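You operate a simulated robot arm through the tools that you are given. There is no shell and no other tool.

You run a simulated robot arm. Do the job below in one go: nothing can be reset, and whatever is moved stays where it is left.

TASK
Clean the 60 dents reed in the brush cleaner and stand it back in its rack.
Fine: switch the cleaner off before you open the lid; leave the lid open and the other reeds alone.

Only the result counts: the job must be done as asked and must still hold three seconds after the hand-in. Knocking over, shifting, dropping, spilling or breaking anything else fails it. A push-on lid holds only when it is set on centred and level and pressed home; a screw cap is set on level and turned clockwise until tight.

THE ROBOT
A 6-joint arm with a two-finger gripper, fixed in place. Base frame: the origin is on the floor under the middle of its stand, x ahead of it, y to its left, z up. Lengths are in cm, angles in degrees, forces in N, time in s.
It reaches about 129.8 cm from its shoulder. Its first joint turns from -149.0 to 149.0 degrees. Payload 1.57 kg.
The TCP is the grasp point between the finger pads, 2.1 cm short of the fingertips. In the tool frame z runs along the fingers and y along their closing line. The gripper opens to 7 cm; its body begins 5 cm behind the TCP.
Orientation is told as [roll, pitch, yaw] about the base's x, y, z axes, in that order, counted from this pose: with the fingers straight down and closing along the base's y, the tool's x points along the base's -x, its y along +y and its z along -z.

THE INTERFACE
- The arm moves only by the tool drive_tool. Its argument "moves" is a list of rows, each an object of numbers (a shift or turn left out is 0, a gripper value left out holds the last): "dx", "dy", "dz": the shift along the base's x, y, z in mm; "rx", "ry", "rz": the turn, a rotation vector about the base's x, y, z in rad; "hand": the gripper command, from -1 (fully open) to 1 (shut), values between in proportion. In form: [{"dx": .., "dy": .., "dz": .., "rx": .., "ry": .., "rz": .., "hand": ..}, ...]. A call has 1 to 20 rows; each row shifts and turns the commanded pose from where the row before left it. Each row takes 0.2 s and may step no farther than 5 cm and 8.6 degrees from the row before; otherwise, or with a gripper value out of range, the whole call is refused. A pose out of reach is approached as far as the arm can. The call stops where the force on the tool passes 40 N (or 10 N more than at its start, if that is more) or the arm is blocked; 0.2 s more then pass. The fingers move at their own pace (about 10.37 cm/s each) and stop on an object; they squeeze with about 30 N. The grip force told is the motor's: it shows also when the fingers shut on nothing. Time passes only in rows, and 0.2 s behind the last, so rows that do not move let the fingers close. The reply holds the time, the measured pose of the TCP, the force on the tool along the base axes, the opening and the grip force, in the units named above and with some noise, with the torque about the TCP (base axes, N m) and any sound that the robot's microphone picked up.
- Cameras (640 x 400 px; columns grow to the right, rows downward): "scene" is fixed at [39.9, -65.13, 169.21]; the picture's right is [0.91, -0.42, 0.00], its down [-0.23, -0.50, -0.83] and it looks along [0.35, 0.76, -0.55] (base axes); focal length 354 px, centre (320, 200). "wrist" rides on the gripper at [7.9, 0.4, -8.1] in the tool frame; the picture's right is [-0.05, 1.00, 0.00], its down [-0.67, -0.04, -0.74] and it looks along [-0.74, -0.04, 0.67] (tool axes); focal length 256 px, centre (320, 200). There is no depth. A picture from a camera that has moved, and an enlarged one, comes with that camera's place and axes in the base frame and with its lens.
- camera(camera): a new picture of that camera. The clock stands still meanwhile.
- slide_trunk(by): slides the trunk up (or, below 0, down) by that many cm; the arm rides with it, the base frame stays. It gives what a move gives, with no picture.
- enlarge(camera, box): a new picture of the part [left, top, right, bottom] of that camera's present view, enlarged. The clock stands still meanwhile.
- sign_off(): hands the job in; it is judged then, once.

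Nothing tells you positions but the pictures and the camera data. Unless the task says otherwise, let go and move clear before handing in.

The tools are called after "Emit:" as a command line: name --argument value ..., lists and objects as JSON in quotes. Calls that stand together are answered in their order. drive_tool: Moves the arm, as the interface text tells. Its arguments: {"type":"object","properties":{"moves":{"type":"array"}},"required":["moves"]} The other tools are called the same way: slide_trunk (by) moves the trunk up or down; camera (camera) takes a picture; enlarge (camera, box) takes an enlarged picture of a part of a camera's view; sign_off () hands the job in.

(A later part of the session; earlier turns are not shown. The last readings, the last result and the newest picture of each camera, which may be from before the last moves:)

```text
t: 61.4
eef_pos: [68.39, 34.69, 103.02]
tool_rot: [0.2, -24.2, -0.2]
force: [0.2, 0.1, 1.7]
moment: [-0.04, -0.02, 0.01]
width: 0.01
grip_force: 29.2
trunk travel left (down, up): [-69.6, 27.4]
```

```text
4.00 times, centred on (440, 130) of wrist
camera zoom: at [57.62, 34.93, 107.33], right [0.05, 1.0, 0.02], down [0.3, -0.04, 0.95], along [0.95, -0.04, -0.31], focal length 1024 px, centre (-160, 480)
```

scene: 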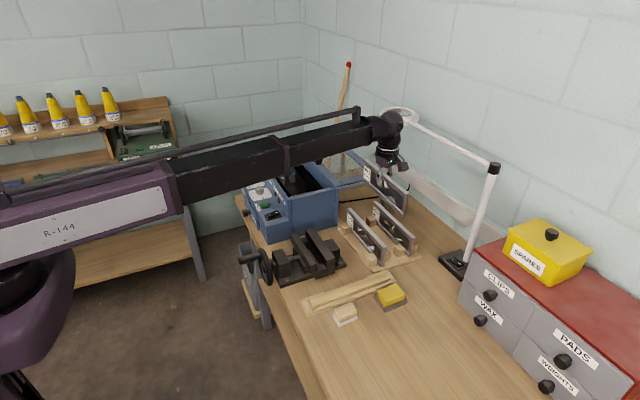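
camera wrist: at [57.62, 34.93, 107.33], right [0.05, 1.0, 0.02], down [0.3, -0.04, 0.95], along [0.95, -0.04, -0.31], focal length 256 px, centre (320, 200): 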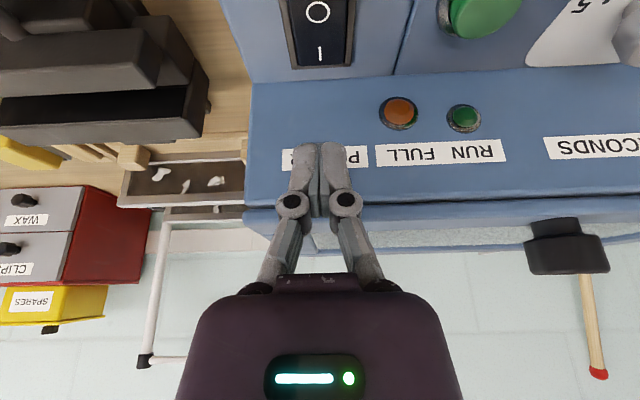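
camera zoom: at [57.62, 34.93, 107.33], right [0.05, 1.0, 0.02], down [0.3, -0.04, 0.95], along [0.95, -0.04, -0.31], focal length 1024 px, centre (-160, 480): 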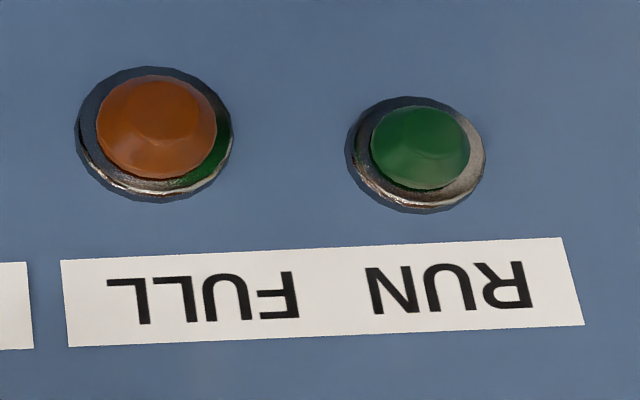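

The rocker is now on (I end down, O end raised) and the FULL lamp is dark. Next go above START at about (66.0, 42.1).

Emit:
drive_tool --moves '[{"dx": -12, "dy": 37.5, "hand": 1}, {"dx": -11.5, "dy": 37.5, "hand": 1}]'

Emit:
slide_trunk --by -3.5

Emit:
camera --camera "wrist"

Emit:
enlarge --camera "scene" --box '[245, 165, 305, 225]'

```text
t: 62.0
eef_pos: [65.93, 42.36, 103.06]
tool_rot: [0.1, -23.9, 0.0]
force: [0.6, -1.2, 0.0]
moment: [-0.01, 0.0, 0.0]
width: 0.0
grip_force: 28.8
trunk travel left (down, up): [-69.6, 27.4]
```

```text
t: 62.7
eef_pos: [65.91, 42.37, 99.55]
tool_rot: [0.0, -24.0, -0.1]
force: [0.7, 0.6, -0.2]
moment: [0.0, 0.01, 0.02]
width: 0.0
grip_force: 28.8
trunk travel left (down, up): [-66.1, 30.9]
```

```text
taken
camera wrist: at [55.34, 42.65, 103.82], right [0.05, 1.0, 0.02], down [0.31, -0.04, 0.95], along [0.95, -0.04, -0.31], focal length 256 px, centre (320, 200)
```

wrist: 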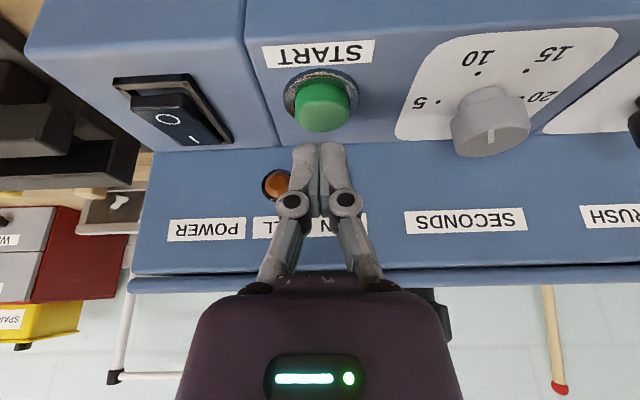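

```text
6.67 times, centred on (275, 195) of scene
camera zoom: at [39.9, -65.13, 169.21], right [0.91, -0.42, 0.0], down [-0.23, -0.5, -0.83], along [0.35, 0.76, -0.55], focal length 2363 px, centre (620, 233)
```

zoom: 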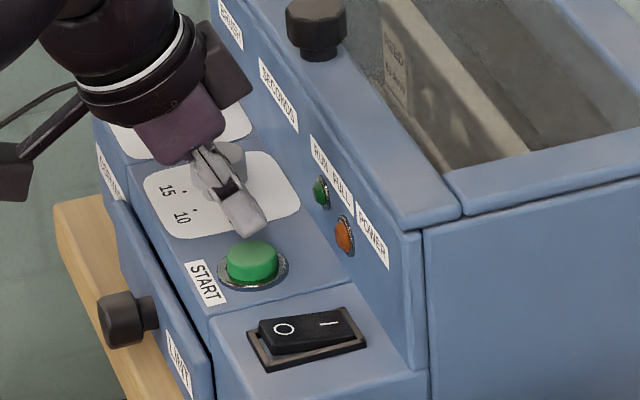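

Tip is ~1.4 cm above START. Small shift and press in small steps.

Emit:
drive_tool --moves '[{"dx": -4, "dy": 1, "hand": 1}]'

Emit:
slide_trunk --by -0.9

Emit:
slide_trunk --by -0.3

Emit:
slide_trunk --by -0.3

```text
t: 63.1
eef_pos: [65.55, 42.42, 99.43]
tool_rot: [0.2, -24.0, -0.1]
force: [-0.2, -0.7, -0.1]
moment: [-0.05, 0.01, 0.02]
width: 0.0
grip_force: 29.1
trunk travel left (down, up): [-66.1, 30.9]
```

```text
t: 63.7
eef_pos: [65.61, 42.33, 98.62]
tool_rot: [0.1, -24.1, -0.1]
force: [0.4, 0.8, 0.7]
moment: [-0.01, 0.04, -0.02]
width: 0.0
grip_force: 28.5
trunk travel left (down, up): [-65.2, 31.8]
```

```text
t: 64.2
eef_pos: [65.56, 42.47, 98.39]
tool_rot: [0.1, -24.1, -0.1]
force: [-0.3, 0.5, 0.5]
moment: [0.0, 0.01, 0.03]
width: 0.0
grip_force: 28.3
trunk travel left (down, up): [-64.9, 32.1]
```

```text
t: 64.8
eef_pos: [65.66, 42.44, 98.09]
tool_rot: [0.1, -24.0, -0.1]
force: [-0.6, 0.1, 0.4]
moment: [0.0, 0.01, 0.01]
width: 0.0
grip_force: 28.4
trunk travel left (down, up): [-64.6, 32.4]
```

Emit:
slide_trunk --by -0.3

Emit:
slide_trunk --by -0.2

Emit:
enlarge --camera "scene" --box '[245, 165, 305, 225]'

```text
t: 65.3
eef_pos: [65.54, 42.47, 97.8]
tool_rot: [0.2, -24.0, -0.1]
force: [0.3, -0.1, 1.1]
moment: [0.01, 0.02, 0.01]
width: 0.62
grip_force: 28.1
trunk travel left (down, up): [-64.3, 32.7]
```

```text
t: 65.8
eef_pos: [65.48, 42.46, 97.51]
tool_rot: [0.2, -24.0, -0.1]
force: [0.6, 0.0, 3.1]
moment: [-0.04, -0.03, 0.02]
width: 0.61
grip_force: 28.4
trunk travel left (down, up): [-64.1, 32.9]
heard: click
```

```text
6.67 times, centred on (275, 195) of scene
camera zoom: at [39.9, -65.13, 169.21], right [0.91, -0.42, 0.0], down [-0.23, -0.5, -0.83], along [0.35, 0.76, -0.55], focal length 2363 px, centre (620, 233)
```

zoom: 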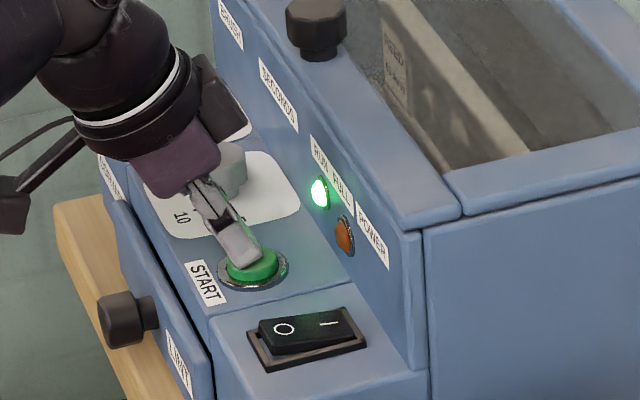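

START clicked and the RUN lamp lights. I lift off and wait for the run to finish.

Emit:
slide_trunk --by 4

Emit:
drive_tool --moves '[{"hand": 1}, {"hand": 1}, {"hand": 1}, {"hand": 1}, {"hand": 1}, {"hand": 1}, {"hand": 1}, {"hand": 1}, {"hand": 1}, {"hand": 1}, {"hand": 1}, {"hand": 1}, {"hand": 1}, {"hand": 1}, {"hand": 1}, {"hand": 1}, {"hand": 1}, {"hand": 1}, {"hand": 1}, {"hand": 1}]'

Emit:
enlarge --camera "scene" --box '[240, 140, 360, 230]'

```text
t: 66.6
eef_pos: [65.57, 42.55, 101.49]
tool_rot: [0.0, -24.0, 0.2]
force: [0.3, 0.1, 0.2]
moment: [0.02, 0.02, 0.0]
width: 0.0
grip_force: 28.5
trunk travel left (down, up): [-68.1, 28.9]
```

```text
t: 70.8
eef_pos: [65.6, 42.48, 101.48]
tool_rot: [0.0, -23.9, -0.1]
force: [0.2, 0.2, -0.1]
moment: [-0.02, 0.01, 0.02]
width: 0.0
grip_force: 28.7
trunk travel left (down, up): [-68.1, 28.9]
```

```text
4.44 times, centred on (300, 185) of scene
camera zoom: at [39.9, -65.13, 169.21], right [0.91, -0.42, 0.0], down [-0.23, -0.5, -0.83], along [0.35, 0.76, -0.55], focal length 1575 px, centre (409, 267)
```

zoom: 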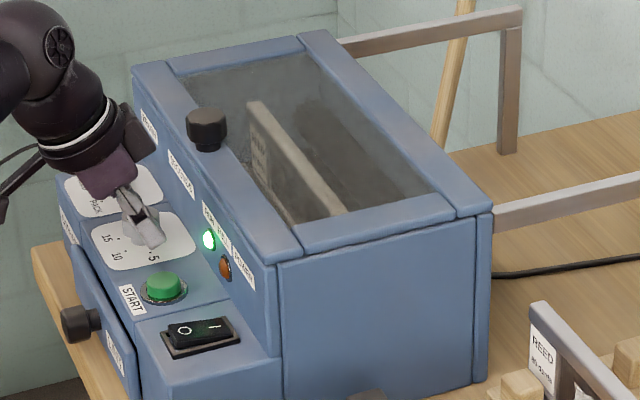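

Still running. I move toward the O end of the switch while waiting (without touching).

Emit:
drive_tool --moves '[{"hand": 1, "dx": -4, "dy": -39}, {"hand": 1, "dx": -4, "dy": -39}, {"hand": 1}, {"hand": 1}, {"hand": 1}, {"hand": 1}, {"hand": 1}, {"hand": 1}, {"hand": 1}, {"hand": 1}, {"hand": 1}, {"hand": 1}, {"hand": 1}, {"hand": 1}, {"hand": 1}, {"hand": 1}, {"hand": 1}, {"hand": 1}, {"hand": 1}, {"hand": 1}]'

Emit:
drive_tool --moves '[{"hand": 1}, {"hand": 1}, {"hand": 1}, {"hand": 1}, {"hand": 1}, {"hand": 1}, {"hand": 1}, {"hand": 1}, {"hand": 1}, {"hand": 1}]'

Emit:
enlarge --camera "scene" --box '[240, 140, 360, 230]'

Emit:
camera --camera "wrist"

```text
t: 75.0
eef_pos: [64.88, 34.54, 101.53]
tool_rot: [0.1, -23.9, -0.1]
force: [0.0, 0.2, -0.6]
moment: [0.04, -0.01, 0.01]
width: 0.02
grip_force: 28.9
trunk travel left (down, up): [-68.1, 28.9]
```

```text
t: 77.2
eef_pos: [64.89, 34.68, 101.53]
tool_rot: [0.1, -23.9, -0.1]
force: [0.2, 0.5, 0.1]
moment: [-0.01, 0.02, -0.03]
width: 0.0
grip_force: 28.6
trunk travel left (down, up): [-68.1, 28.9]
```

```text
4.44 times, centred on (300, 185) of scene
camera zoom: at [39.9, -65.13, 169.21], right [0.91, -0.42, 0.0], down [-0.23, -0.5, -0.83], along [0.35, 0.76, -0.55], focal length 1575 px, centre (409, 267)
```

zoom: 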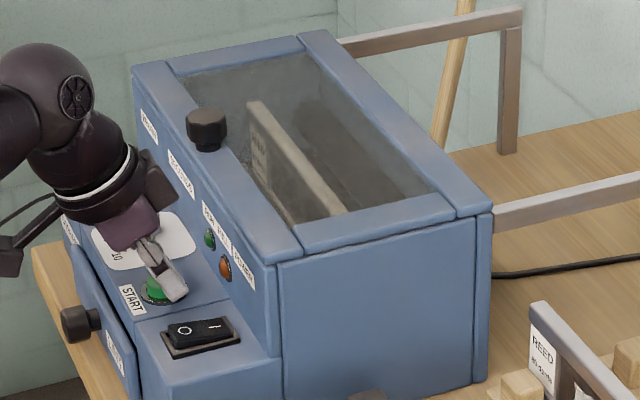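

```text
taken
camera wrist: at [54.29, 34.94, 105.82], right [0.05, 1.0, 0.02], down [0.31, -0.04, 0.95], along [0.95, -0.04, -0.31], focal length 256 px, centre (320, 200)
```

wrist: 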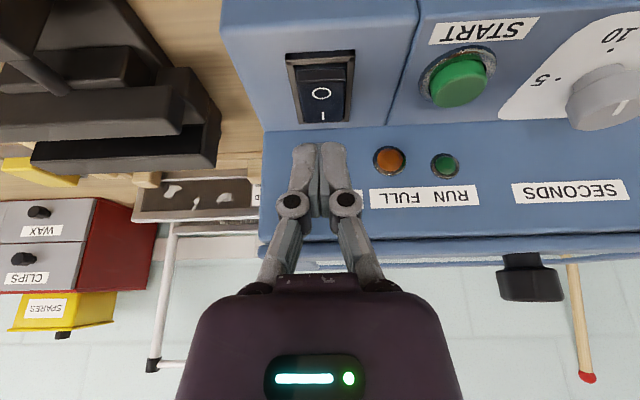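

The RUN lamp has gone off. Let me look at the reed through the window to see if it is clean.

Emit:
enlarge --camera "scene" --box '[280, 155, 330, 200]'

Emit:
enlarge --camera "scene" --box '[255, 165, 305, 225]'

```text
8.89 times, centred on (305, 178) of scene
camera zoom: at [39.9, -65.13, 169.21], right [0.91, -0.42, 0.0], down [-0.23, -0.5, -0.83], along [0.35, 0.76, -0.55], focal length 3150 px, centre (453, 400)
```

zoom: 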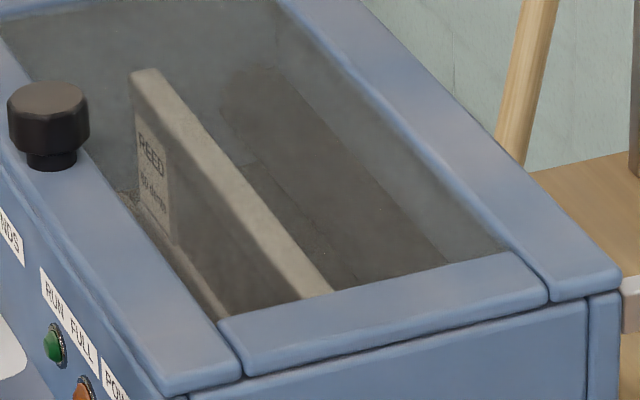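

```text
6.67 times, centred on (280, 195) of scene
camera zoom: at [39.9, -65.13, 169.21], right [0.91, -0.42, 0.0], down [-0.23, -0.5, -0.83], along [0.35, 0.76, -0.55], focal length 2363 px, centre (587, 233)
```

zoom: 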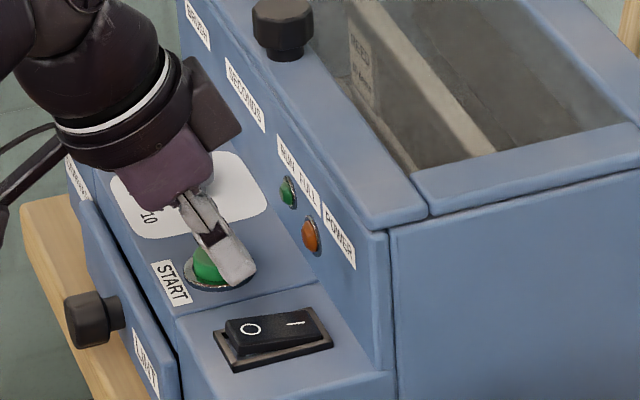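

No lint is visible on the reed through the window and RUN is off. Now switch the power off: press the O end.

Emit:
slide_trunk --by -2.3

Emit:
slide_trunk --by -0.3

Emit:
slide_trunk --by -0.3

Emit:
slide_trunk --by -0.3

Emit:
enlarge --camera "scene" --box '[255, 190, 305, 225]'

```text
t: 77.9
eef_pos: [64.88, 34.59, 99.24]
tool_rot: [0.1, -23.9, -0.1]
force: [0.2, -0.2, 0.2]
moment: [-0.01, 0.03, 0.0]
width: 0.0
grip_force: 28.6
trunk travel left (down, up): [-65.8, 31.2]
```

```text
t: 78.4
eef_pos: [64.91, 34.64, 98.92]
tool_rot: [0.1, -23.8, -0.2]
force: [-0.1, -0.3, 0.6]
moment: [-0.02, -0.04, 0.0]
width: 0.0
grip_force: 28.5
trunk travel left (down, up): [-65.5, 31.5]
```

```text
t: 79.0
eef_pos: [65.01, 34.62, 98.63]
tool_rot: [0.2, -23.9, -0.1]
force: [0.7, 0.0, 0.0]
moment: [0.0, 0.01, 0.01]
width: 0.02
grip_force: 28.4
trunk travel left (down, up): [-65.2, 31.8]
```

```text
t: 79.5
eef_pos: [64.91, 34.68, 98.26]
tool_rot: [0.1, -24.0, -0.1]
force: [0.5, -0.4, -0.8]
moment: [0.01, -0.01, -0.04]
width: 0.0
grip_force: 28.1
trunk travel left (down, up): [-64.9, 32.1]
```

```text
11.43 times, centred on (280, 208) of scene
camera zoom: at [39.9, -65.13, 169.21], right [0.91, -0.42, 0.0], down [-0.23, -0.5, -0.83], along [0.35, 0.76, -0.55], focal length 4050 px, centre (777, 114)
```

zoom: 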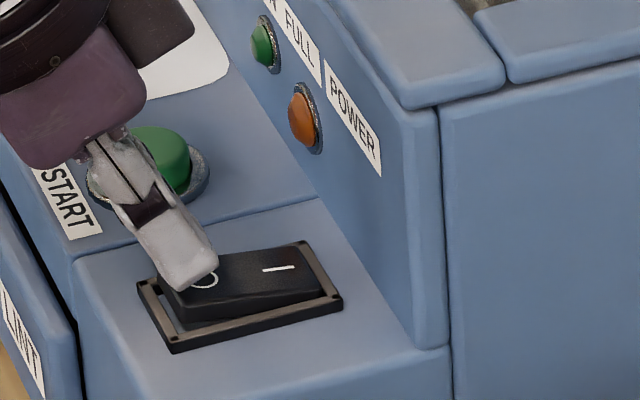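

Emit:
slide_trunk --by -0.3

Emit:
slide_trunk --by -0.3

Emit:
enlarge --camera "scene" --box '[255, 190, 305, 225]'

```text
t: 80.0
eef_pos: [64.94, 34.68, 98.02]
tool_rot: [0.1, -24.0, -0.1]
force: [-0.2, 0.4, 0.3]
moment: [-0.01, 0.0, -0.01]
width: 0.0
grip_force: 28.6
trunk travel left (down, up): [-64.6, 32.4]
```

```text
t: 80.5
eef_pos: [64.88, 34.67, 97.87]
tool_rot: [0.1, -23.9, -0.2]
force: [0.4, 0.3, 0.5]
moment: [0.01, 0.04, 0.0]
width: 0.0
grip_force: 29.1
trunk travel left (down, up): [-64.3, 32.7]
```

```text
11.43 times, centred on (280, 208) of scene
camera zoom: at [39.9, -65.13, 169.21], right [0.91, -0.42, 0.0], down [-0.23, -0.5, -0.83], along [0.35, 0.76, -0.55], focal length 4050 px, centre (777, 114)
```

zoom: 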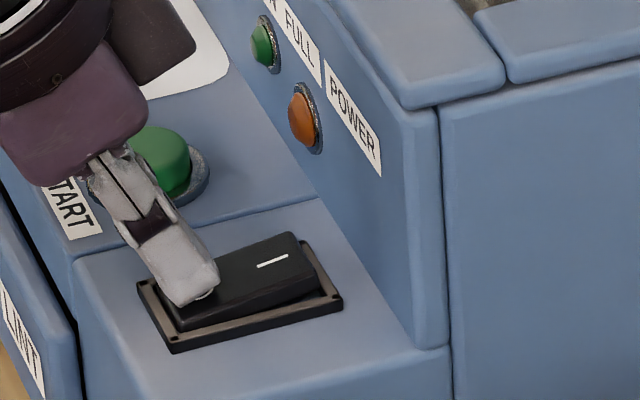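

The rocker has flipped: I end raised, O pressed — power off. I lift and verify, then go back to open the lid.

Emit:
slide_trunk --by 5

Emit:
enlarge --camera "scene" --box '[255, 190, 305, 225]'

```text
t: 81.4
eef_pos: [64.95, 34.63, 102.69]
tool_rot: [0.1, -23.9, 0.0]
force: [-0.6, 0.9, 0.1]
moment: [0.02, -0.01, -0.01]
width: 0.0
grip_force: 29.1
trunk travel left (down, up): [-69.3, 27.7]
```

```text
11.43 times, centred on (280, 208) of scene
camera zoom: at [39.9, -65.13, 169.21], right [0.91, -0.42, 0.0], down [-0.23, -0.5, -0.83], along [0.35, 0.76, -0.55], focal length 4050 px, centre (777, 114)
```

zoom: 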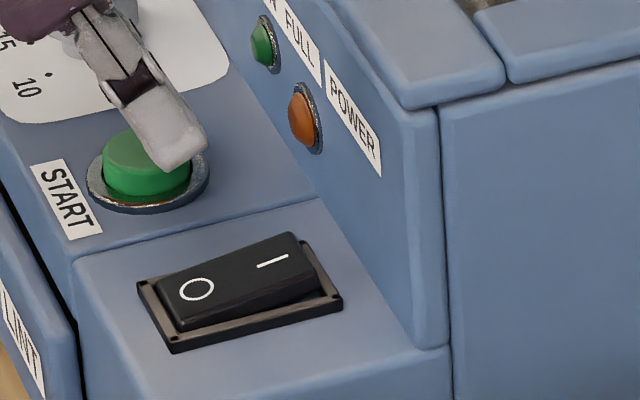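

Power is off. I rise, straighten, turn to yaw 90 and move back over the lid knob.

Emit:
slide_trunk --by 13.3

Emit:
drive_tool --moves '[{"ry": 0.14, "dz": -8.9, "hand": 1}, {"ry": 0.14, "dz": -5.4, "hand": 0}, {"ry": 0.138, "dz": -1.8, "hand": -0.6}, {"dx": 7.3, "dy": 12.5, "rz": 0.142, "hand": -0.6}, {"dx": 7.3, "dy": 12.5, "rz": 0.142}, {"dx": 7.3, "dy": 12.5, "rz": 0.142}, {"dx": 7.3, "dy": 12.5, "rz": 0.142}, {"dx": 7.3, "dy": 12.5, "rz": 0.142}, {"dx": 7.3, "dy": 12.5, "rz": 0.142}, {"dx": 7.3, "dy": 12.5, "rz": 0.142}, {"dx": 7.3, "dy": 12.5, "rz": 0.142}, {"dx": 7.3, "dy": 12.5, "rz": 0.142}, {"dx": 7.3, "dy": 12.5, "rz": 0.142}, {"dx": 7.3, "dy": 12.5, "rz": 0.145}]'

Emit:
camera --camera "wrist"

Emit:
enlarge --camera "wrist" --box '[220, 20, 420, 180]'

```text
t: 83.0
eef_pos: [64.95, 34.55, 115.91]
tool_rot: [0.2, -23.9, -0.1]
force: [-0.2, -0.6, 0.5]
moment: [0.01, 0.0, 0.0]
width: 0.01
grip_force: 28.2
trunk travel left (down, up): [-82.6, 14.4]
```

```text
t: 86.0
eef_pos: [72.95, 48.38, 114.39]
tool_rot: [0.1, 0.0, 89.8]
force: [0.1, -0.7, -0.7]
moment: [0.03, -0.02, 0.04]
width: 5.61
grip_force: 0.1
trunk travel left (down, up): [-82.6, 14.4]
```

```text
taken
camera wrist: at [72.41, 40.35, 122.62], right [-1.0, 0.06, 0.0], down [0.04, 0.67, 0.74], along [0.04, 0.74, -0.67], focal length 256 px, centre (320, 200)
```

wrist: 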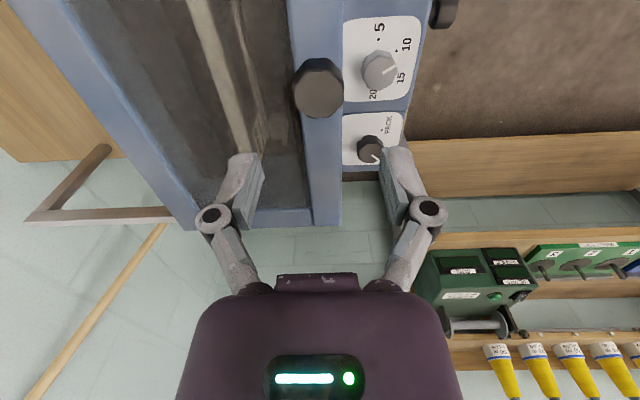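

```text
2.50 times, centred on (320, 100) of wrist
camera zoom: at [72.41, 40.35, 122.62], right [-1.0, 0.06, 0.0], down [0.04, 0.67, 0.74], along [0.04, 0.74, -0.67], focal length 640 px, centre (320, 450)
```

zoom: 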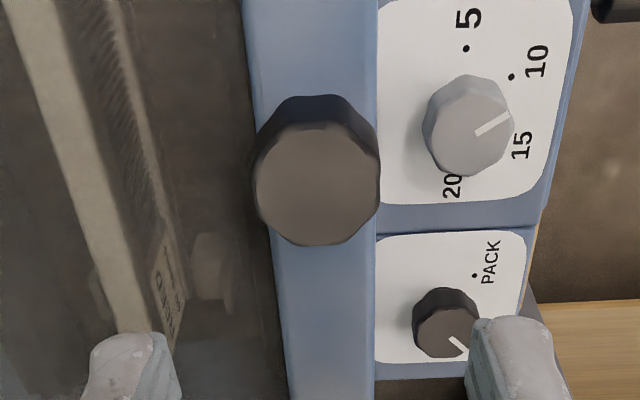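

Knob is centred beneath. Lower around it and grip.

Emit:
slide_trunk --by -6.5

Emit:
slide_trunk --by -1.5

Emit:
drive_tool --moves '[{"hand": -0.2}, {"hand": 0.1}, {"hand": 0.5}, {"hand": 0.5}]'

Emit:
enlarge --camera "scene" --box '[240, 120, 360, 220]'

```text
t: 87.1
eef_pos: [72.87, 48.29, 107.92]
tool_rot: [-0.1, 0.0, 89.8]
force: [-0.4, 0.5, -0.6]
moment: [0.03, 0.0, 0.0]
width: 5.58
grip_force: 0.1
trunk travel left (down, up): [-76.1, 20.9]
```

```text
t: 87.7
eef_pos: [72.88, 48.3, 106.46]
tool_rot: [0.0, 0.0, 89.7]
force: [-0.4, -0.5, -0.2]
moment: [0.0, 0.01, 0.0]
width: 5.59
grip_force: 0.0
trunk travel left (down, up): [-74.6, 22.4]
```

```text
t: 88.7
eef_pos: [72.95, 48.38, 106.48]
tool_rot: [0.0, 0.0, 89.6]
force: [9.7, 1.9, 7.5]
moment: [-0.19, -0.15, -0.02]
width: 3.22
grip_force: 32.2
trunk travel left (down, up): [-74.6, 22.4]
```

```text
4.00 times, centred on (300, 170) of scene
camera zoom: at [39.9, -65.13, 169.21], right [0.91, -0.42, 0.0], down [-0.23, -0.5, -0.83], along [0.35, 0.76, -0.55], focal length 1418 px, centre (400, 320)
```

zoom: 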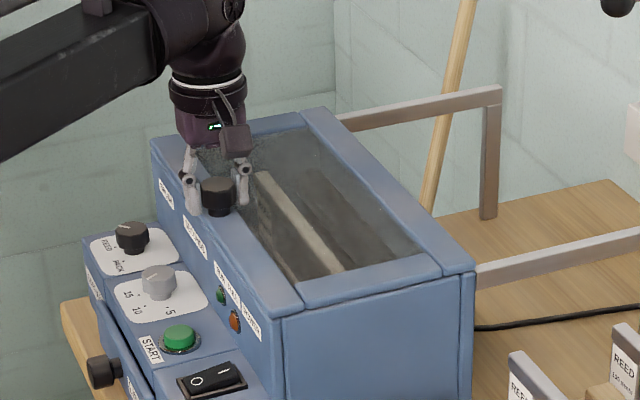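

Gripped. Push the lid back open toward +x.

Emit:
drive_tool --moves '[{"dx": 4}, {"dx": 8}, {"dx": 10}, {"dx": 10}, {"dx": 10}, {"dx": 10}, {"dx": 10}, {"dx": 10}, {"dx": 10}, {"dx": 10}]'

Emit:
drive_tool --moves '[{"dx": 10}, {"dx": 10}, {"dx": 10}, {"dx": 10}, {"dx": 10}, {"dx": 10}, {"dx": 10}, {"dx": 8}]'

Emit:
enlarge --camera "scene" --box '[240, 110, 400, 230]'

```text
t: 90.9
eef_pos: [82.15, 48.44, 106.37]
tool_rot: [0.0, 0.0, 89.6]
force: [1.4, 0.3, 0.2]
moment: [0.04, 0.21, 0.0]
width: 3.24
grip_force: 31.6
trunk travel left (down, up): [-74.6, 22.4]
```

```text
t: 92.7
eef_pos: [89.96, 48.26, 106.47]
tool_rot: [-0.1, -0.1, 89.7]
force: [-0.4, -3.5, -1.6]
moment: [-0.13, 0.09, -0.09]
width: 3.23
grip_force: 32.0
trunk travel left (down, up): [-74.6, 22.4]
```

```text
3.33 times, centred on (320, 170) of scene
camera zoom: at [39.9, -65.13, 169.21], right [0.91, -0.42, 0.0], down [-0.23, -0.5, -0.83], along [0.35, 0.76, -0.55], focal length 1181 px, centre (320, 300)
```

zoom: 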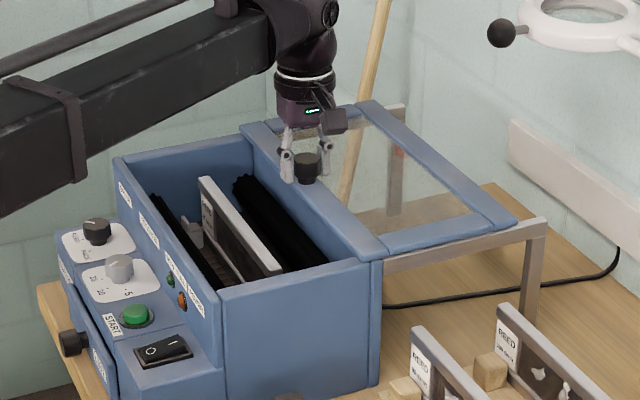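

Almost fully open; finish to the original position (x≈91).

Emit:
drive_tool --moves '[{"dx": 5}, {"dx": 4}, {"dx": 2}]'

Emit:
enlarge --camera "scene" --box '[240, 110, 400, 230]'

```text
t: 93.5
eef_pos: [91.04, 48.52, 106.34]
tool_rot: [0.1, -0.1, 89.7]
force: [-1.0, -3.7, -2.8]
moment: [-0.16, 0.08, 0.06]
width: 3.23
grip_force: 31.7
trunk travel left (down, up): [-74.6, 22.4]
```

```text
3.33 times, centred on (320, 170) of scene
camera zoom: at [39.9, -65.13, 169.21], right [0.91, -0.42, 0.0], down [-0.23, -0.5, -0.83], along [0.35, 0.76, -0.55], focal length 1181 px, centre (320, 300)
```

zoom: 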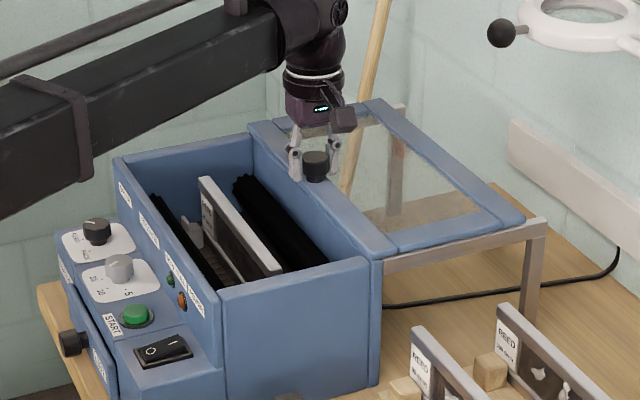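

The lid is open again. Release the knob and rise, then look at the reed.

Emit:
drive_tool --moves '[{"hand": 0.0}, {"hand": -0.4}, {"hand": -0.6}, {"hand": -0.6}]'

Emit:
slide_trunk --by 7.5

Emit:
drive_tool --moves '[{"dx": -35, "hand": 0.1}, {"dx": -35}, {"dx": -30}]'

Emit:
camera --camera "wrist"

Emit:
enlarge --camera "wrist" --box '[230, 0, 410, 180]'

Emit:
enlarge --camera "scene" --box '[270, 150, 330, 200]'

```text
t: 94.5
eef_pos: [90.98, 48.36, 106.5]
tool_rot: [0.1, 0.0, 89.6]
force: [0.2, -0.8, 0.3]
moment: [-0.02, 0.01, -0.02]
width: 5.59
grip_force: 0.1
trunk travel left (down, up): [-74.6, 22.4]
```

```text
t: 95.6
eef_pos: [90.9, 48.34, 113.88]
tool_rot: [0.1, 0.1, 89.7]
force: [0.5, 1.0, -0.4]
moment: [0.01, 0.01, -0.01]
width: 5.58
grip_force: 0.0
trunk travel left (down, up): [-82.0, 14.9]
```

```text
t: 96.4
eef_pos: [80.94, 48.3, 113.97]
tool_rot: [0.0, -0.1, 89.7]
force: [0.4, 0.9, 1.1]
moment: [0.04, 0.02, 0.02]
width: 3.16
grip_force: 0.1
trunk travel left (down, up): [-82.0, 14.9]
```

```text
taken
camera wrist: at [80.29, 40.21, 122.18], right [-1.0, 0.06, 0.0], down [0.04, 0.67, 0.74], along [0.04, 0.74, -0.67], focal length 256 px, centre (320, 200)
```

wrist: 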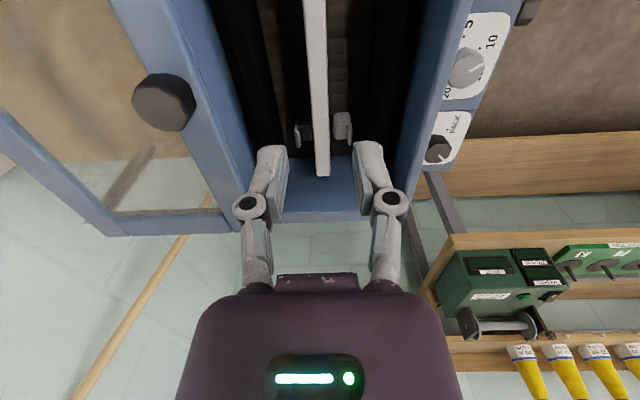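

```text
2.22 times, centred on (320, 90) of wrist
camera zoom: at [80.29, 40.21, 122.18], right [-1.0, 0.06, 0.0], down [0.04, 0.67, 0.74], along [0.04, 0.74, -0.67], focal length 569 px, centre (320, 444)
```

zoom: 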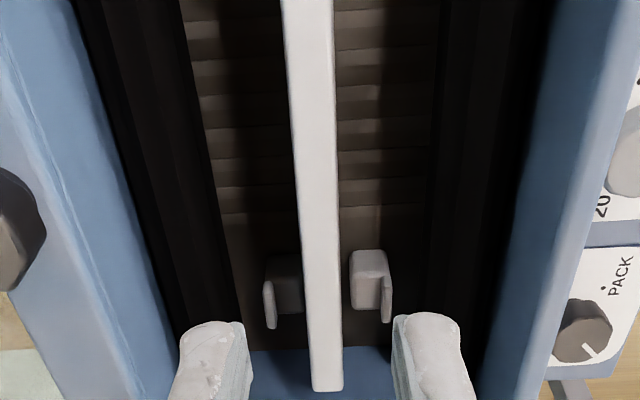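

```text
8.00 times, centred on (300, 175) of scene
camera zoom: at [39.9, -65.13, 169.21], right [0.91, -0.42, 0.0], down [-0.23, -0.5, -0.83], along [0.35, 0.76, -0.55], focal length 2835 px, centre (480, 400)
```

zoom: 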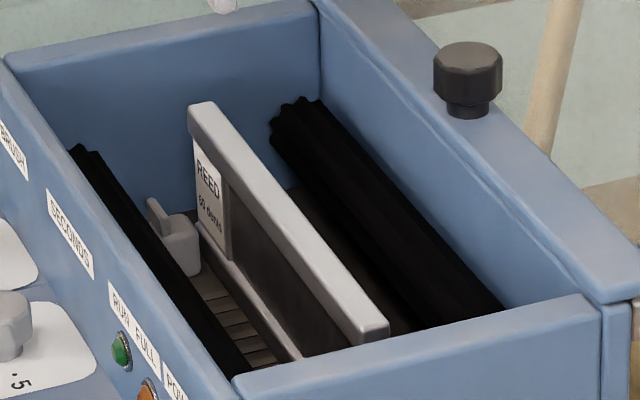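

The reed is clean and stands unchanged in the cradle. Align on it and lower to grip.

Emit:
drive_tool --moves '[{"dx": 2.2, "dy": -1.7, "hand": 0.1}]'

Emit:
slide_trunk --by -10

Emit:
enlarge --camera "wrist" --box '[220, 60, 420, 260]'

```text
t: 96.8
eef_pos: [81.07, 48.07, 113.86]
tool_rot: [-0.1, 0.0, 89.7]
force: [-0.5, -0.1, -0.3]
moment: [0.03, 0.0, 0.02]
width: 3.13
grip_force: 0.0
trunk travel left (down, up): [-82.0, 14.9]
```

```text
t: 98.2
eef_pos: [81.15, 48.01, 103.95]
tool_rot: [0.0, 0.0, 89.6]
force: [0.1, -0.7, -0.7]
moment: [0.01, 0.0, 0.01]
width: 3.13
grip_force: 0.0
trunk travel left (down, up): [-72.0, 24.9]
```

```text
2.00 times, centred on (320, 160) of wrist
camera zoom: at [80.64, 40.11, 112.15], right [-1.0, 0.06, 0.0], down [0.04, 0.67, 0.74], along [0.04, 0.74, -0.67], focal length 512 px, centre (320, 280)
```

zoom: 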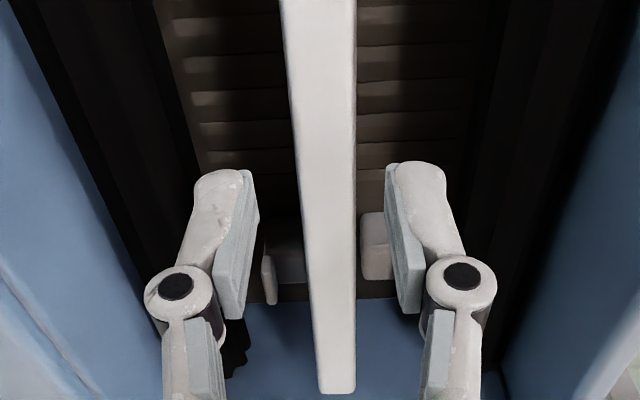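

Emit:
drive_tool --moves '[{"dx": -1.4, "hand": 0.1}]'

Emit:
slide_trunk --by -4.9

Emit:
drive_tool --moves '[{"hand": 0.3}, {"hand": 0.5}, {"hand": 0.7}, {"hand": 1}, {"hand": 1}]'

Emit:
camera --camera "wrist"

```text
t: 98.6
eef_pos: [80.97, 48.19, 103.96]
tool_rot: [0.0, 0.0, 89.7]
force: [0.3, 0.3, 0.6]
moment: [0.0, 0.01, 0.02]
width: 3.16
grip_force: 0.0
trunk travel left (down, up): [-72.0, 24.9]
```

```text
t: 99.5
eef_pos: [81.07, 48.2, 98.98]
tool_rot: [0.0, 0.0, 89.7]
force: [-0.3, 0.5, 0.5]
moment: [0.0, 0.02, -0.01]
width: 3.16
grip_force: 0.1
trunk travel left (down, up): [-67.2, 29.8]
```

```text
t: 100.7
eef_pos: [80.93, 48.06, 98.98]
tool_rot: [-0.1, 0.0, 89.7]
force: [-0.3, 0.2, 0.0]
moment: [0.01, 0.02, -0.07]
width: 1.59
grip_force: 30.0
trunk travel left (down, up): [-67.2, 29.8]
```

```text
taken
camera wrist: at [80.48, 40.11, 107.24], right [-1.0, 0.06, 0.0], down [0.04, 0.67, 0.74], along [0.04, 0.74, -0.67], focal length 256 px, centre (320, 200)
```

wrist: 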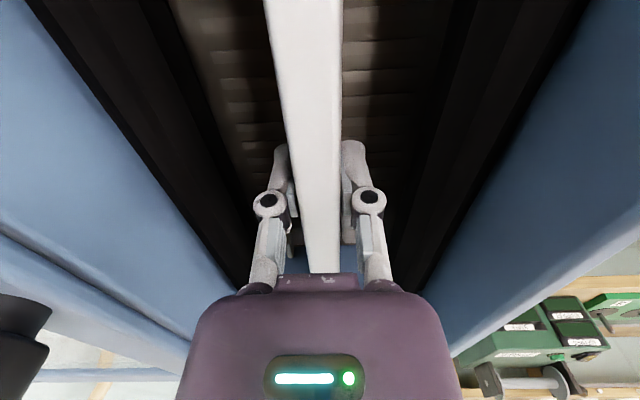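

Gripped (1.59 cm). Lift out of the cleaner.

Emit:
slide_trunk --by 3

Emit:
slide_trunk --by 10.5

Emit:
enlarge --camera "scene" --box '[240, 90, 380, 210]'

Emit:
camera --camera "wrist"

```text
t: 101.4
eef_pos: [80.99, 48.26, 101.97]
tool_rot: [0.1, 0.1, 89.8]
force: [-0.2, -0.2, -4.4]
moment: [0.01, -0.01, 0.01]
width: 1.58
grip_force: 29.5
trunk travel left (down, up): [-70.2, 26.8]
```

```text
t: 102.8
eef_pos: [81.02, 48.13, 112.46]
tool_rot: [0.1, -0.1, 89.6]
force: [0.3, -0.4, -4.2]
moment: [-0.01, -0.02, -0.03]
width: 1.57
grip_force: 30.2
trunk travel left (down, up): [-80.6, 16.3]
```

```text
3.33 times, centred on (310, 150) of scene
camera zoom: at [39.9, -65.13, 169.21], right [0.91, -0.42, 0.0], down [-0.23, -0.5, -0.83], along [0.35, 0.76, -0.55], focal length 1181 px, centre (353, 367)
```

zoom: 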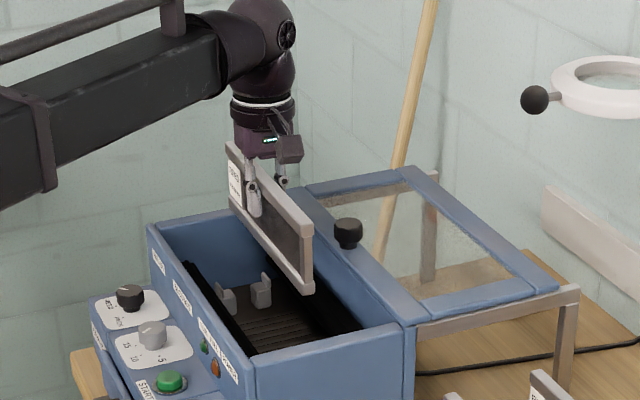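

```text
taken
camera wrist: at [80.53, 40.14, 120.69], right [-1.0, 0.06, 0.0], down [0.04, 0.67, 0.74], along [0.04, 0.74, -0.67], focal length 256 px, centre (320, 200)
```

wrist: 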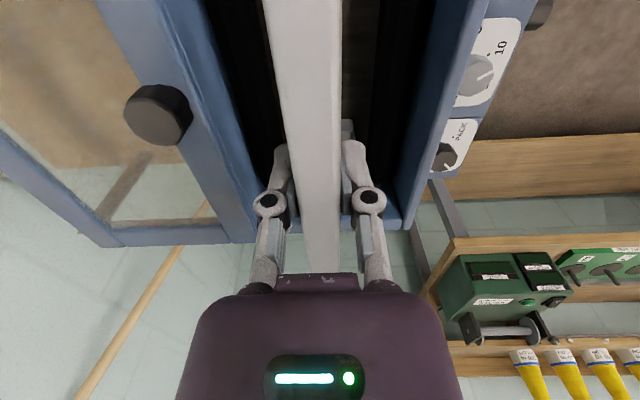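

The near face is clean. I move back out over the bench and turn the reed briefly in the air so the scene camera can check its other face before racking it.

Emit:
drive_tool --moves '[{"dy": -30}, {"dy": -30}, {"dy": -30}, {"dy": -30}, {"dy": -30}, {"dy": -30}, {"dy": -30}, {"dy": -30}, {"dy": -30}, {"dy": -30}, {"dy": -30}]'

Emit:
drive_tool --moves '[{"rz": -0.12}, {"rz": -0.12}, {"rz": -0.12}, {"rz": -0.12}, {"rz": -0.12}, {"rz": -0.12}, {"rz": -0.12}, {"rz": -0.12}, {"rz": -0.12}, {"rz": -0.12}]'

Emit:
enlarge --camera "scene" --box '[280, 110, 420, 220]'

```text
t: 105.2
eef_pos: [80.89, 15.28, 112.45]
tool_rot: [0.2, 0.0, 89.8]
force: [0.7, 0.0, -4.8]
moment: [0.03, 0.0, -0.01]
width: 1.58
grip_force: 29.9
trunk travel left (down, up): [-80.6, 16.3]
```

```text
t: 107.4
eef_pos: [81.03, 15.15, 112.44]
tool_rot: [0.0, -0.1, 20.6]
force: [-0.1, 0.9, -3.4]
moment: [0.01, 0.0, -0.01]
width: 1.61
grip_force: 29.8
trunk travel left (down, up): [-80.6, 16.3]
```

```text
3.64 times, centred on (350, 165) of scene
camera zoom: at [39.9, -65.13, 169.21], right [0.91, -0.42, 0.0], down [-0.23, -0.5, -0.83], along [0.35, 0.76, -0.55], focal length 1289 px, centre (211, 327)
```

zoom: 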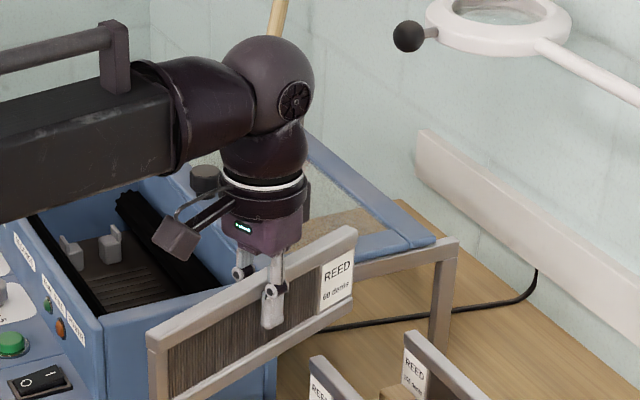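

Both faces are clean. Turn back and carry it over its rack slot.

Emit:
drive_tool --moves '[{"rz": 0.12}, {"rz": 0.12}, {"rz": 0.12}, {"rz": 0.12}, {"rz": 0.12}, {"rz": 0.12}, {"rz": 0.12}, {"rz": 0.12}, {"rz": 0.12}, {"rz": 0.12}, {"dx": 30}, {"dx": 30}, {"dx": 30}, {"dx": 30}, {"dx": 30}, {"dx": 30}]'

Emit:
camera --camera "wrist"

Emit:
camera --camera "scene"

```text
t: 110.8
eef_pos: [99.02, 15.17, 112.37]
tool_rot: [0.1, 0.0, 89.6]
force: [0.0, 0.1, -4.5]
moment: [0.0, -0.02, -0.01]
width: 1.58
grip_force: 30.1
trunk travel left (down, up): [-80.6, 16.3]
```

```text
taken
camera wrist: at [98.58, 7.05, 120.64], right [-1.0, 0.06, 0.0], down [0.04, 0.67, 0.74], along [0.04, 0.74, -0.67], focal length 256 px, centre (320, 200)
```

wrist: 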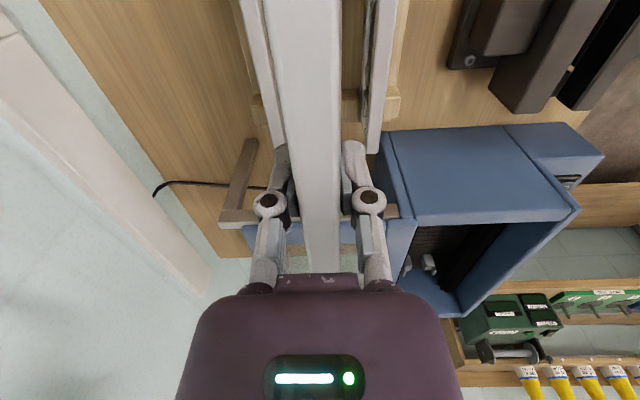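

```text
taken
```

scene: 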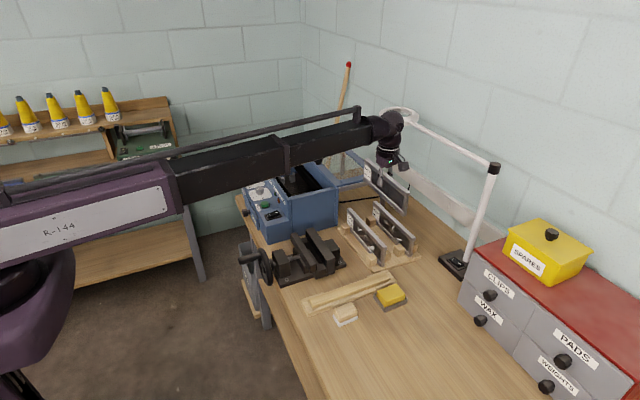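

Aligned with the slot. Lower toward the rack in stages.

Emit:
slide_trunk --by -13

Emit:
camera --camera "wrist"

Emit:
enlarge --camera "scene" --box '[330, 160, 430, 270]'

```text
t: 112.4
eef_pos: [98.97, 15.1, 99.45]
tool_rot: [0.0, 0.0, 89.8]
force: [0.1, -0.5, -3.9]
moment: [-0.01, -0.03, 0.02]
width: 1.56
grip_force: 30.6
trunk travel left (down, up): [-67.6, 29.4]
```

```text
taken
camera wrist: at [98.45, 7.06, 107.7], right [-1.0, 0.06, 0.0], down [0.04, 0.67, 0.74], along [0.04, 0.74, -0.67], focal length 256 px, centre (320, 200)
```

wrist: 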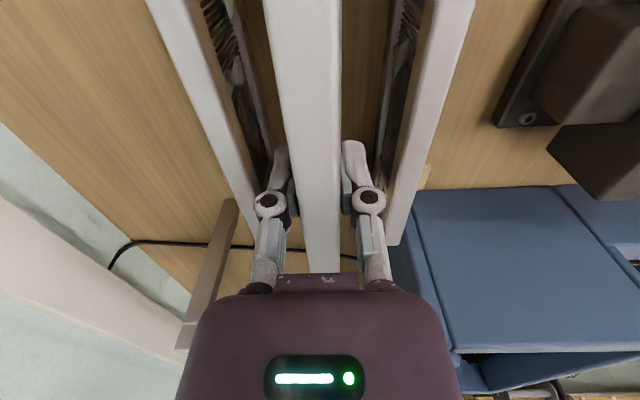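

```text
3.64 times, centred on (380, 215) of scene
camera zoom: at [39.9, -65.13, 169.21], right [0.91, -0.42, 0.0], down [-0.23, -0.5, -0.83], along [0.35, 0.76, -0.55], focal length 1289 px, centre (102, 146)
```

zoom: 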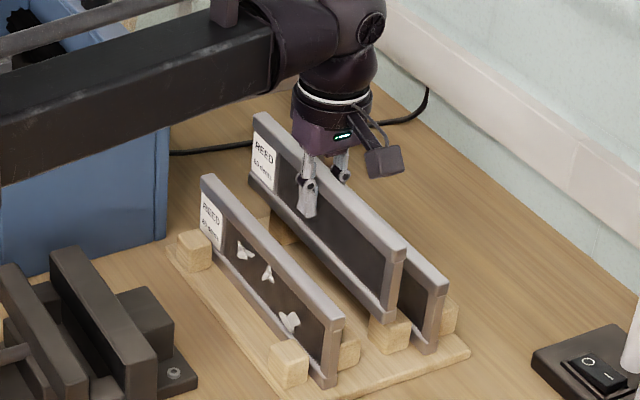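

Position looks right. Continue lowering in small steps.

Emit:
drive_tool --moves '[{"dy": 1}]'

Emit:
slide_trunk --by -3

Emit:
enlarge --camera "scene" --box '[330, 160, 430, 270]'

```text
t: 112.8
eef_pos: [98.96, 15.16, 99.43]
tool_rot: [0.2, 0.0, 89.7]
force: [0.0, 0.4, -3.8]
moment: [0.03, -0.02, 0.01]
width: 1.58
grip_force: 30.0
trunk travel left (down, up): [-67.6, 29.4]
```

```text
t: 113.5
eef_pos: [98.99, 15.15, 96.53]
tool_rot: [0.1, 0.0, 89.8]
force: [-0.6, -0.3, -4.2]
moment: [-0.01, -0.04, 0.03]
width: 1.56
grip_force: 30.7
trunk travel left (down, up): [-64.6, 32.4]
```

```text
3.64 times, centred on (380, 215) of scene
camera zoom: at [39.9, -65.13, 169.21], right [0.91, -0.42, 0.0], down [-0.23, -0.5, -0.83], along [0.35, 0.76, -0.55], focal length 1289 px, centre (102, 146)
```

zoom: 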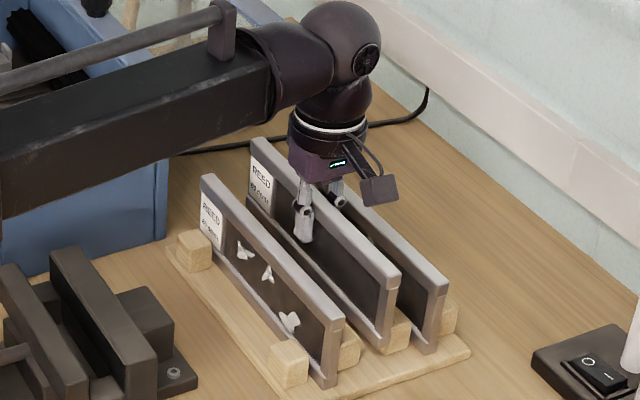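

Emit:
slide_trunk --by -1.5

Emit:
slide_trunk --by -0.7

Emit:
slide_trunk --by -0.25

```text
t: 114.2
eef_pos: [99.0, 15.22, 94.91]
tool_rot: [0.2, 0.0, 89.8]
force: [-0.2, 0.3, -3.2]
moment: [0.04, 0.04, 0.03]
width: 1.55
grip_force: 30.0
trunk travel left (down, up): [-63.2, 33.8]
```

```text
t: 114.7
eef_pos: [98.94, 15.18, 94.32]
tool_rot: [0.1, 0.0, 89.8]
force: [1.0, -0.5, -4.4]
moment: [0.01, 0.02, -0.01]
width: 1.57
grip_force: 30.1
trunk travel left (down, up): [-62.4, 34.6]
```

```text
t: 115.2
eef_pos: [98.95, 15.21, 94.08]
tool_rot: [0.2, 0.0, 89.7]
force: [-0.1, 0.1, -3.7]
moment: [0.01, 0.02, 0.0]
width: 1.58
grip_force: 29.2
trunk travel left (down, up): [-62.2, 34.8]
```

Emit:
slide_trunk --by -0.2

Emit:
slide_trunk --by -0.15

```text
t: 115.8
eef_pos: [98.97, 15.23, 93.76]
tool_rot: [0.3, 0.0, 89.7]
force: [0.1, -0.9, -4.2]
moment: [-0.02, 0.02, 0.02]
width: 1.54
grip_force: 30.2
trunk travel left (down, up): [-62.0, 35.0]
```

```text
t: 116.3
eef_pos: [99.03, 15.27, 93.72]
tool_rot: [0.1, 0.0, 89.6]
force: [0.1, -0.3, -3.0]
moment: [0.02, 0.0, 0.01]
width: 1.54
grip_force: 30.1
trunk travel left (down, up): [-61.8, 35.1]
```

Emit:
slide_trunk --by -0.12

Emit:
slide_trunk --by -0.12

```text
t: 116.8
eef_pos: [98.82, 15.27, 93.73]
tool_rot: [0.0, 0.0, 89.8]
force: [3.1, 0.5, 4.4]
moment: [-0.17, -0.12, 0.01]
width: 1.56
grip_force: 29.9
trunk travel left (down, up): [-61.7, 35.3]
```

```text
t: 117.3
eef_pos: [98.83, 15.17, 93.62]
tool_rot: [-0.1, 0.0, 89.7]
force: [6.1, 2.1, 18.1]
moment: [-0.17, -0.23, -0.01]
width: 1.57
grip_force: 30.5
trunk travel left (down, up): [-61.6, 35.4]
```

The reed rests on the rack base. Relieve slightly and release gently.

Emit:
slide_trunk --by 0.1

Emit:
drive_tool --moves '[{"hand": 0.5}, {"hand": 0.3}, {"hand": 0.12}, {"hand": 0.1}, {"hand": 0.1}]'

Emit:
enlarge --camera "scene" --box '[330, 160, 430, 270]'

Emit:
camera --camera "wrist"

```text
t: 117.8
eef_pos: [98.86, 15.27, 93.66]
tool_rot: [0.0, 0.1, 89.7]
force: [3.7, 2.5, 9.3]
moment: [0.17, -0.13, -0.02]
width: 1.56
grip_force: 29.8
trunk travel left (down, up): [-61.7, 35.3]
```

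```text
t: 119.0
eef_pos: [98.87, 15.21, 93.53]
tool_rot: [0.0, 0.0, 89.7]
force: [-0.2, 0.1, -0.6]
moment: [-0.02, 0.0, -0.01]
width: 3.14
grip_force: 0.1
trunk travel left (down, up): [-61.7, 35.3]
```

```text
3.64 times, centred on (380, 215) of scene
camera zoom: at [39.9, -65.13, 169.21], right [0.91, -0.42, 0.0], down [-0.23, -0.5, -0.83], along [0.35, 0.76, -0.55], focal length 1289 px, centre (102, 146)
```

zoom: 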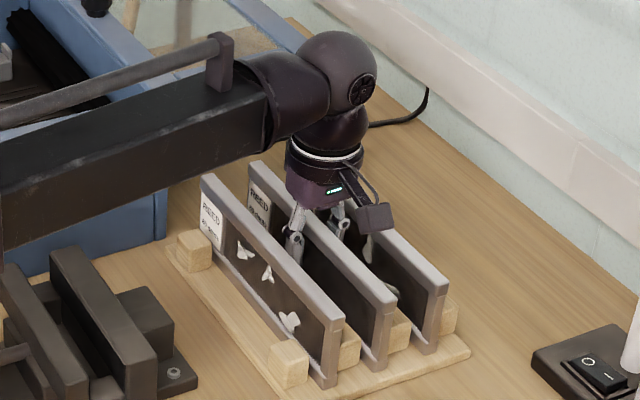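

```text
taken
camera wrist: at [98.4, 7.17, 101.79], right [-1.0, 0.06, 0.0], down [0.04, 0.67, 0.74], along [0.04, 0.74, -0.67], focal length 256 px, centre (320, 200)
```

wrist: 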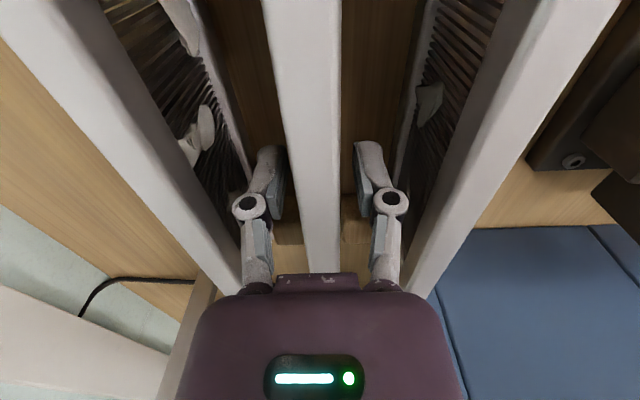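

The reed stands in its slot, released. Rise straight up and check everything.

Emit:
slide_trunk --by 4

Emit:
slide_trunk --by 14

Emit:
camera --camera "wrist"

Emit:
enlarge --camera "scene" --box '[320, 180, 430, 280]'

Emit:
enlarge --camera "scene" --box '[230, 130, 400, 240]'

```text
t: 119.8
eef_pos: [99.01, 15.21, 97.43]
tool_rot: [0.0, 0.0, 89.6]
force: [0.3, -0.1, 0.8]
moment: [0.02, -0.01, -0.01]
width: 3.18
grip_force: 0.0
trunk travel left (down, up): [-65.7, 31.3]
```

```text
t: 121.5
eef_pos: [98.93, 15.33, 111.63]
tool_rot: [0.1, 0.1, 89.7]
force: [-0.4, 0.1, 0.4]
moment: [-0.01, -0.02, 0.03]
width: 3.14
grip_force: 0.1
trunk travel left (down, up): [-79.7, 17.3]
```

```text
taken
camera wrist: at [98.4, 7.17, 119.78], right [-1.0, 0.06, 0.0], down [0.04, 0.67, 0.74], along [0.04, 0.74, -0.67], focal length 256 px, centre (320, 200)
```

wrist: 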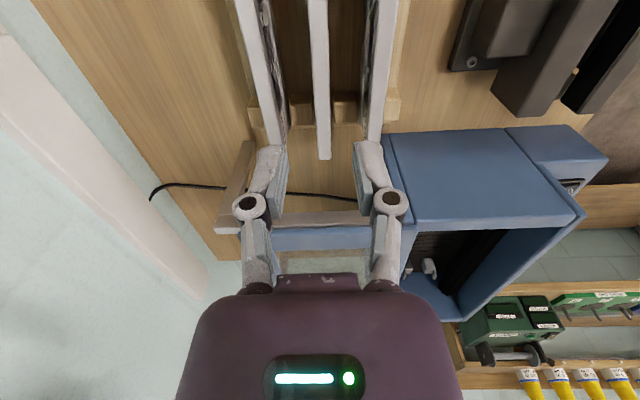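

```text
4.00 times, centred on (375, 230) of scene
camera zoom: at [39.9, -65.13, 169.21], right [0.91, -0.42, 0.0], down [-0.23, -0.5, -0.83], along [0.35, 0.76, -0.55], focal length 1418 px, centre (100, 80)
```

zoom: 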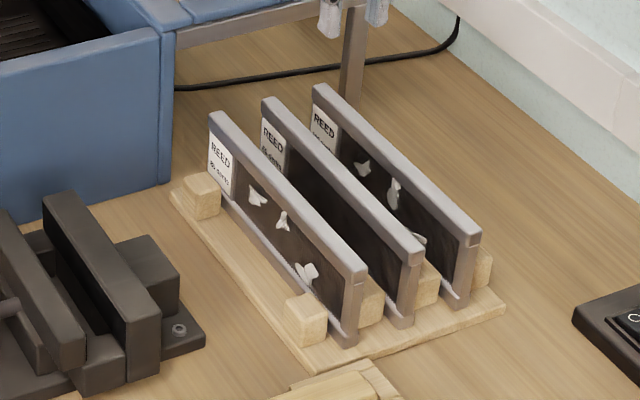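

```text
3.64 times, centred on (315, 185) of scene
camera zoom: at [39.9, -65.13, 169.21], right [0.91, -0.42, 0.0], down [-0.23, -0.5, -0.83], along [0.35, 0.76, -0.55], focal length 1289 px, centre (338, 254)
```

zoom: 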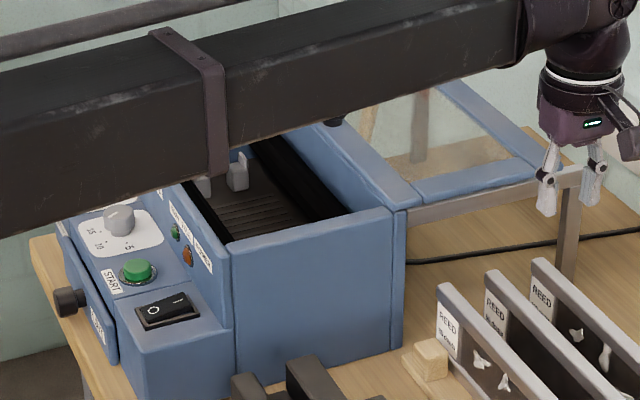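

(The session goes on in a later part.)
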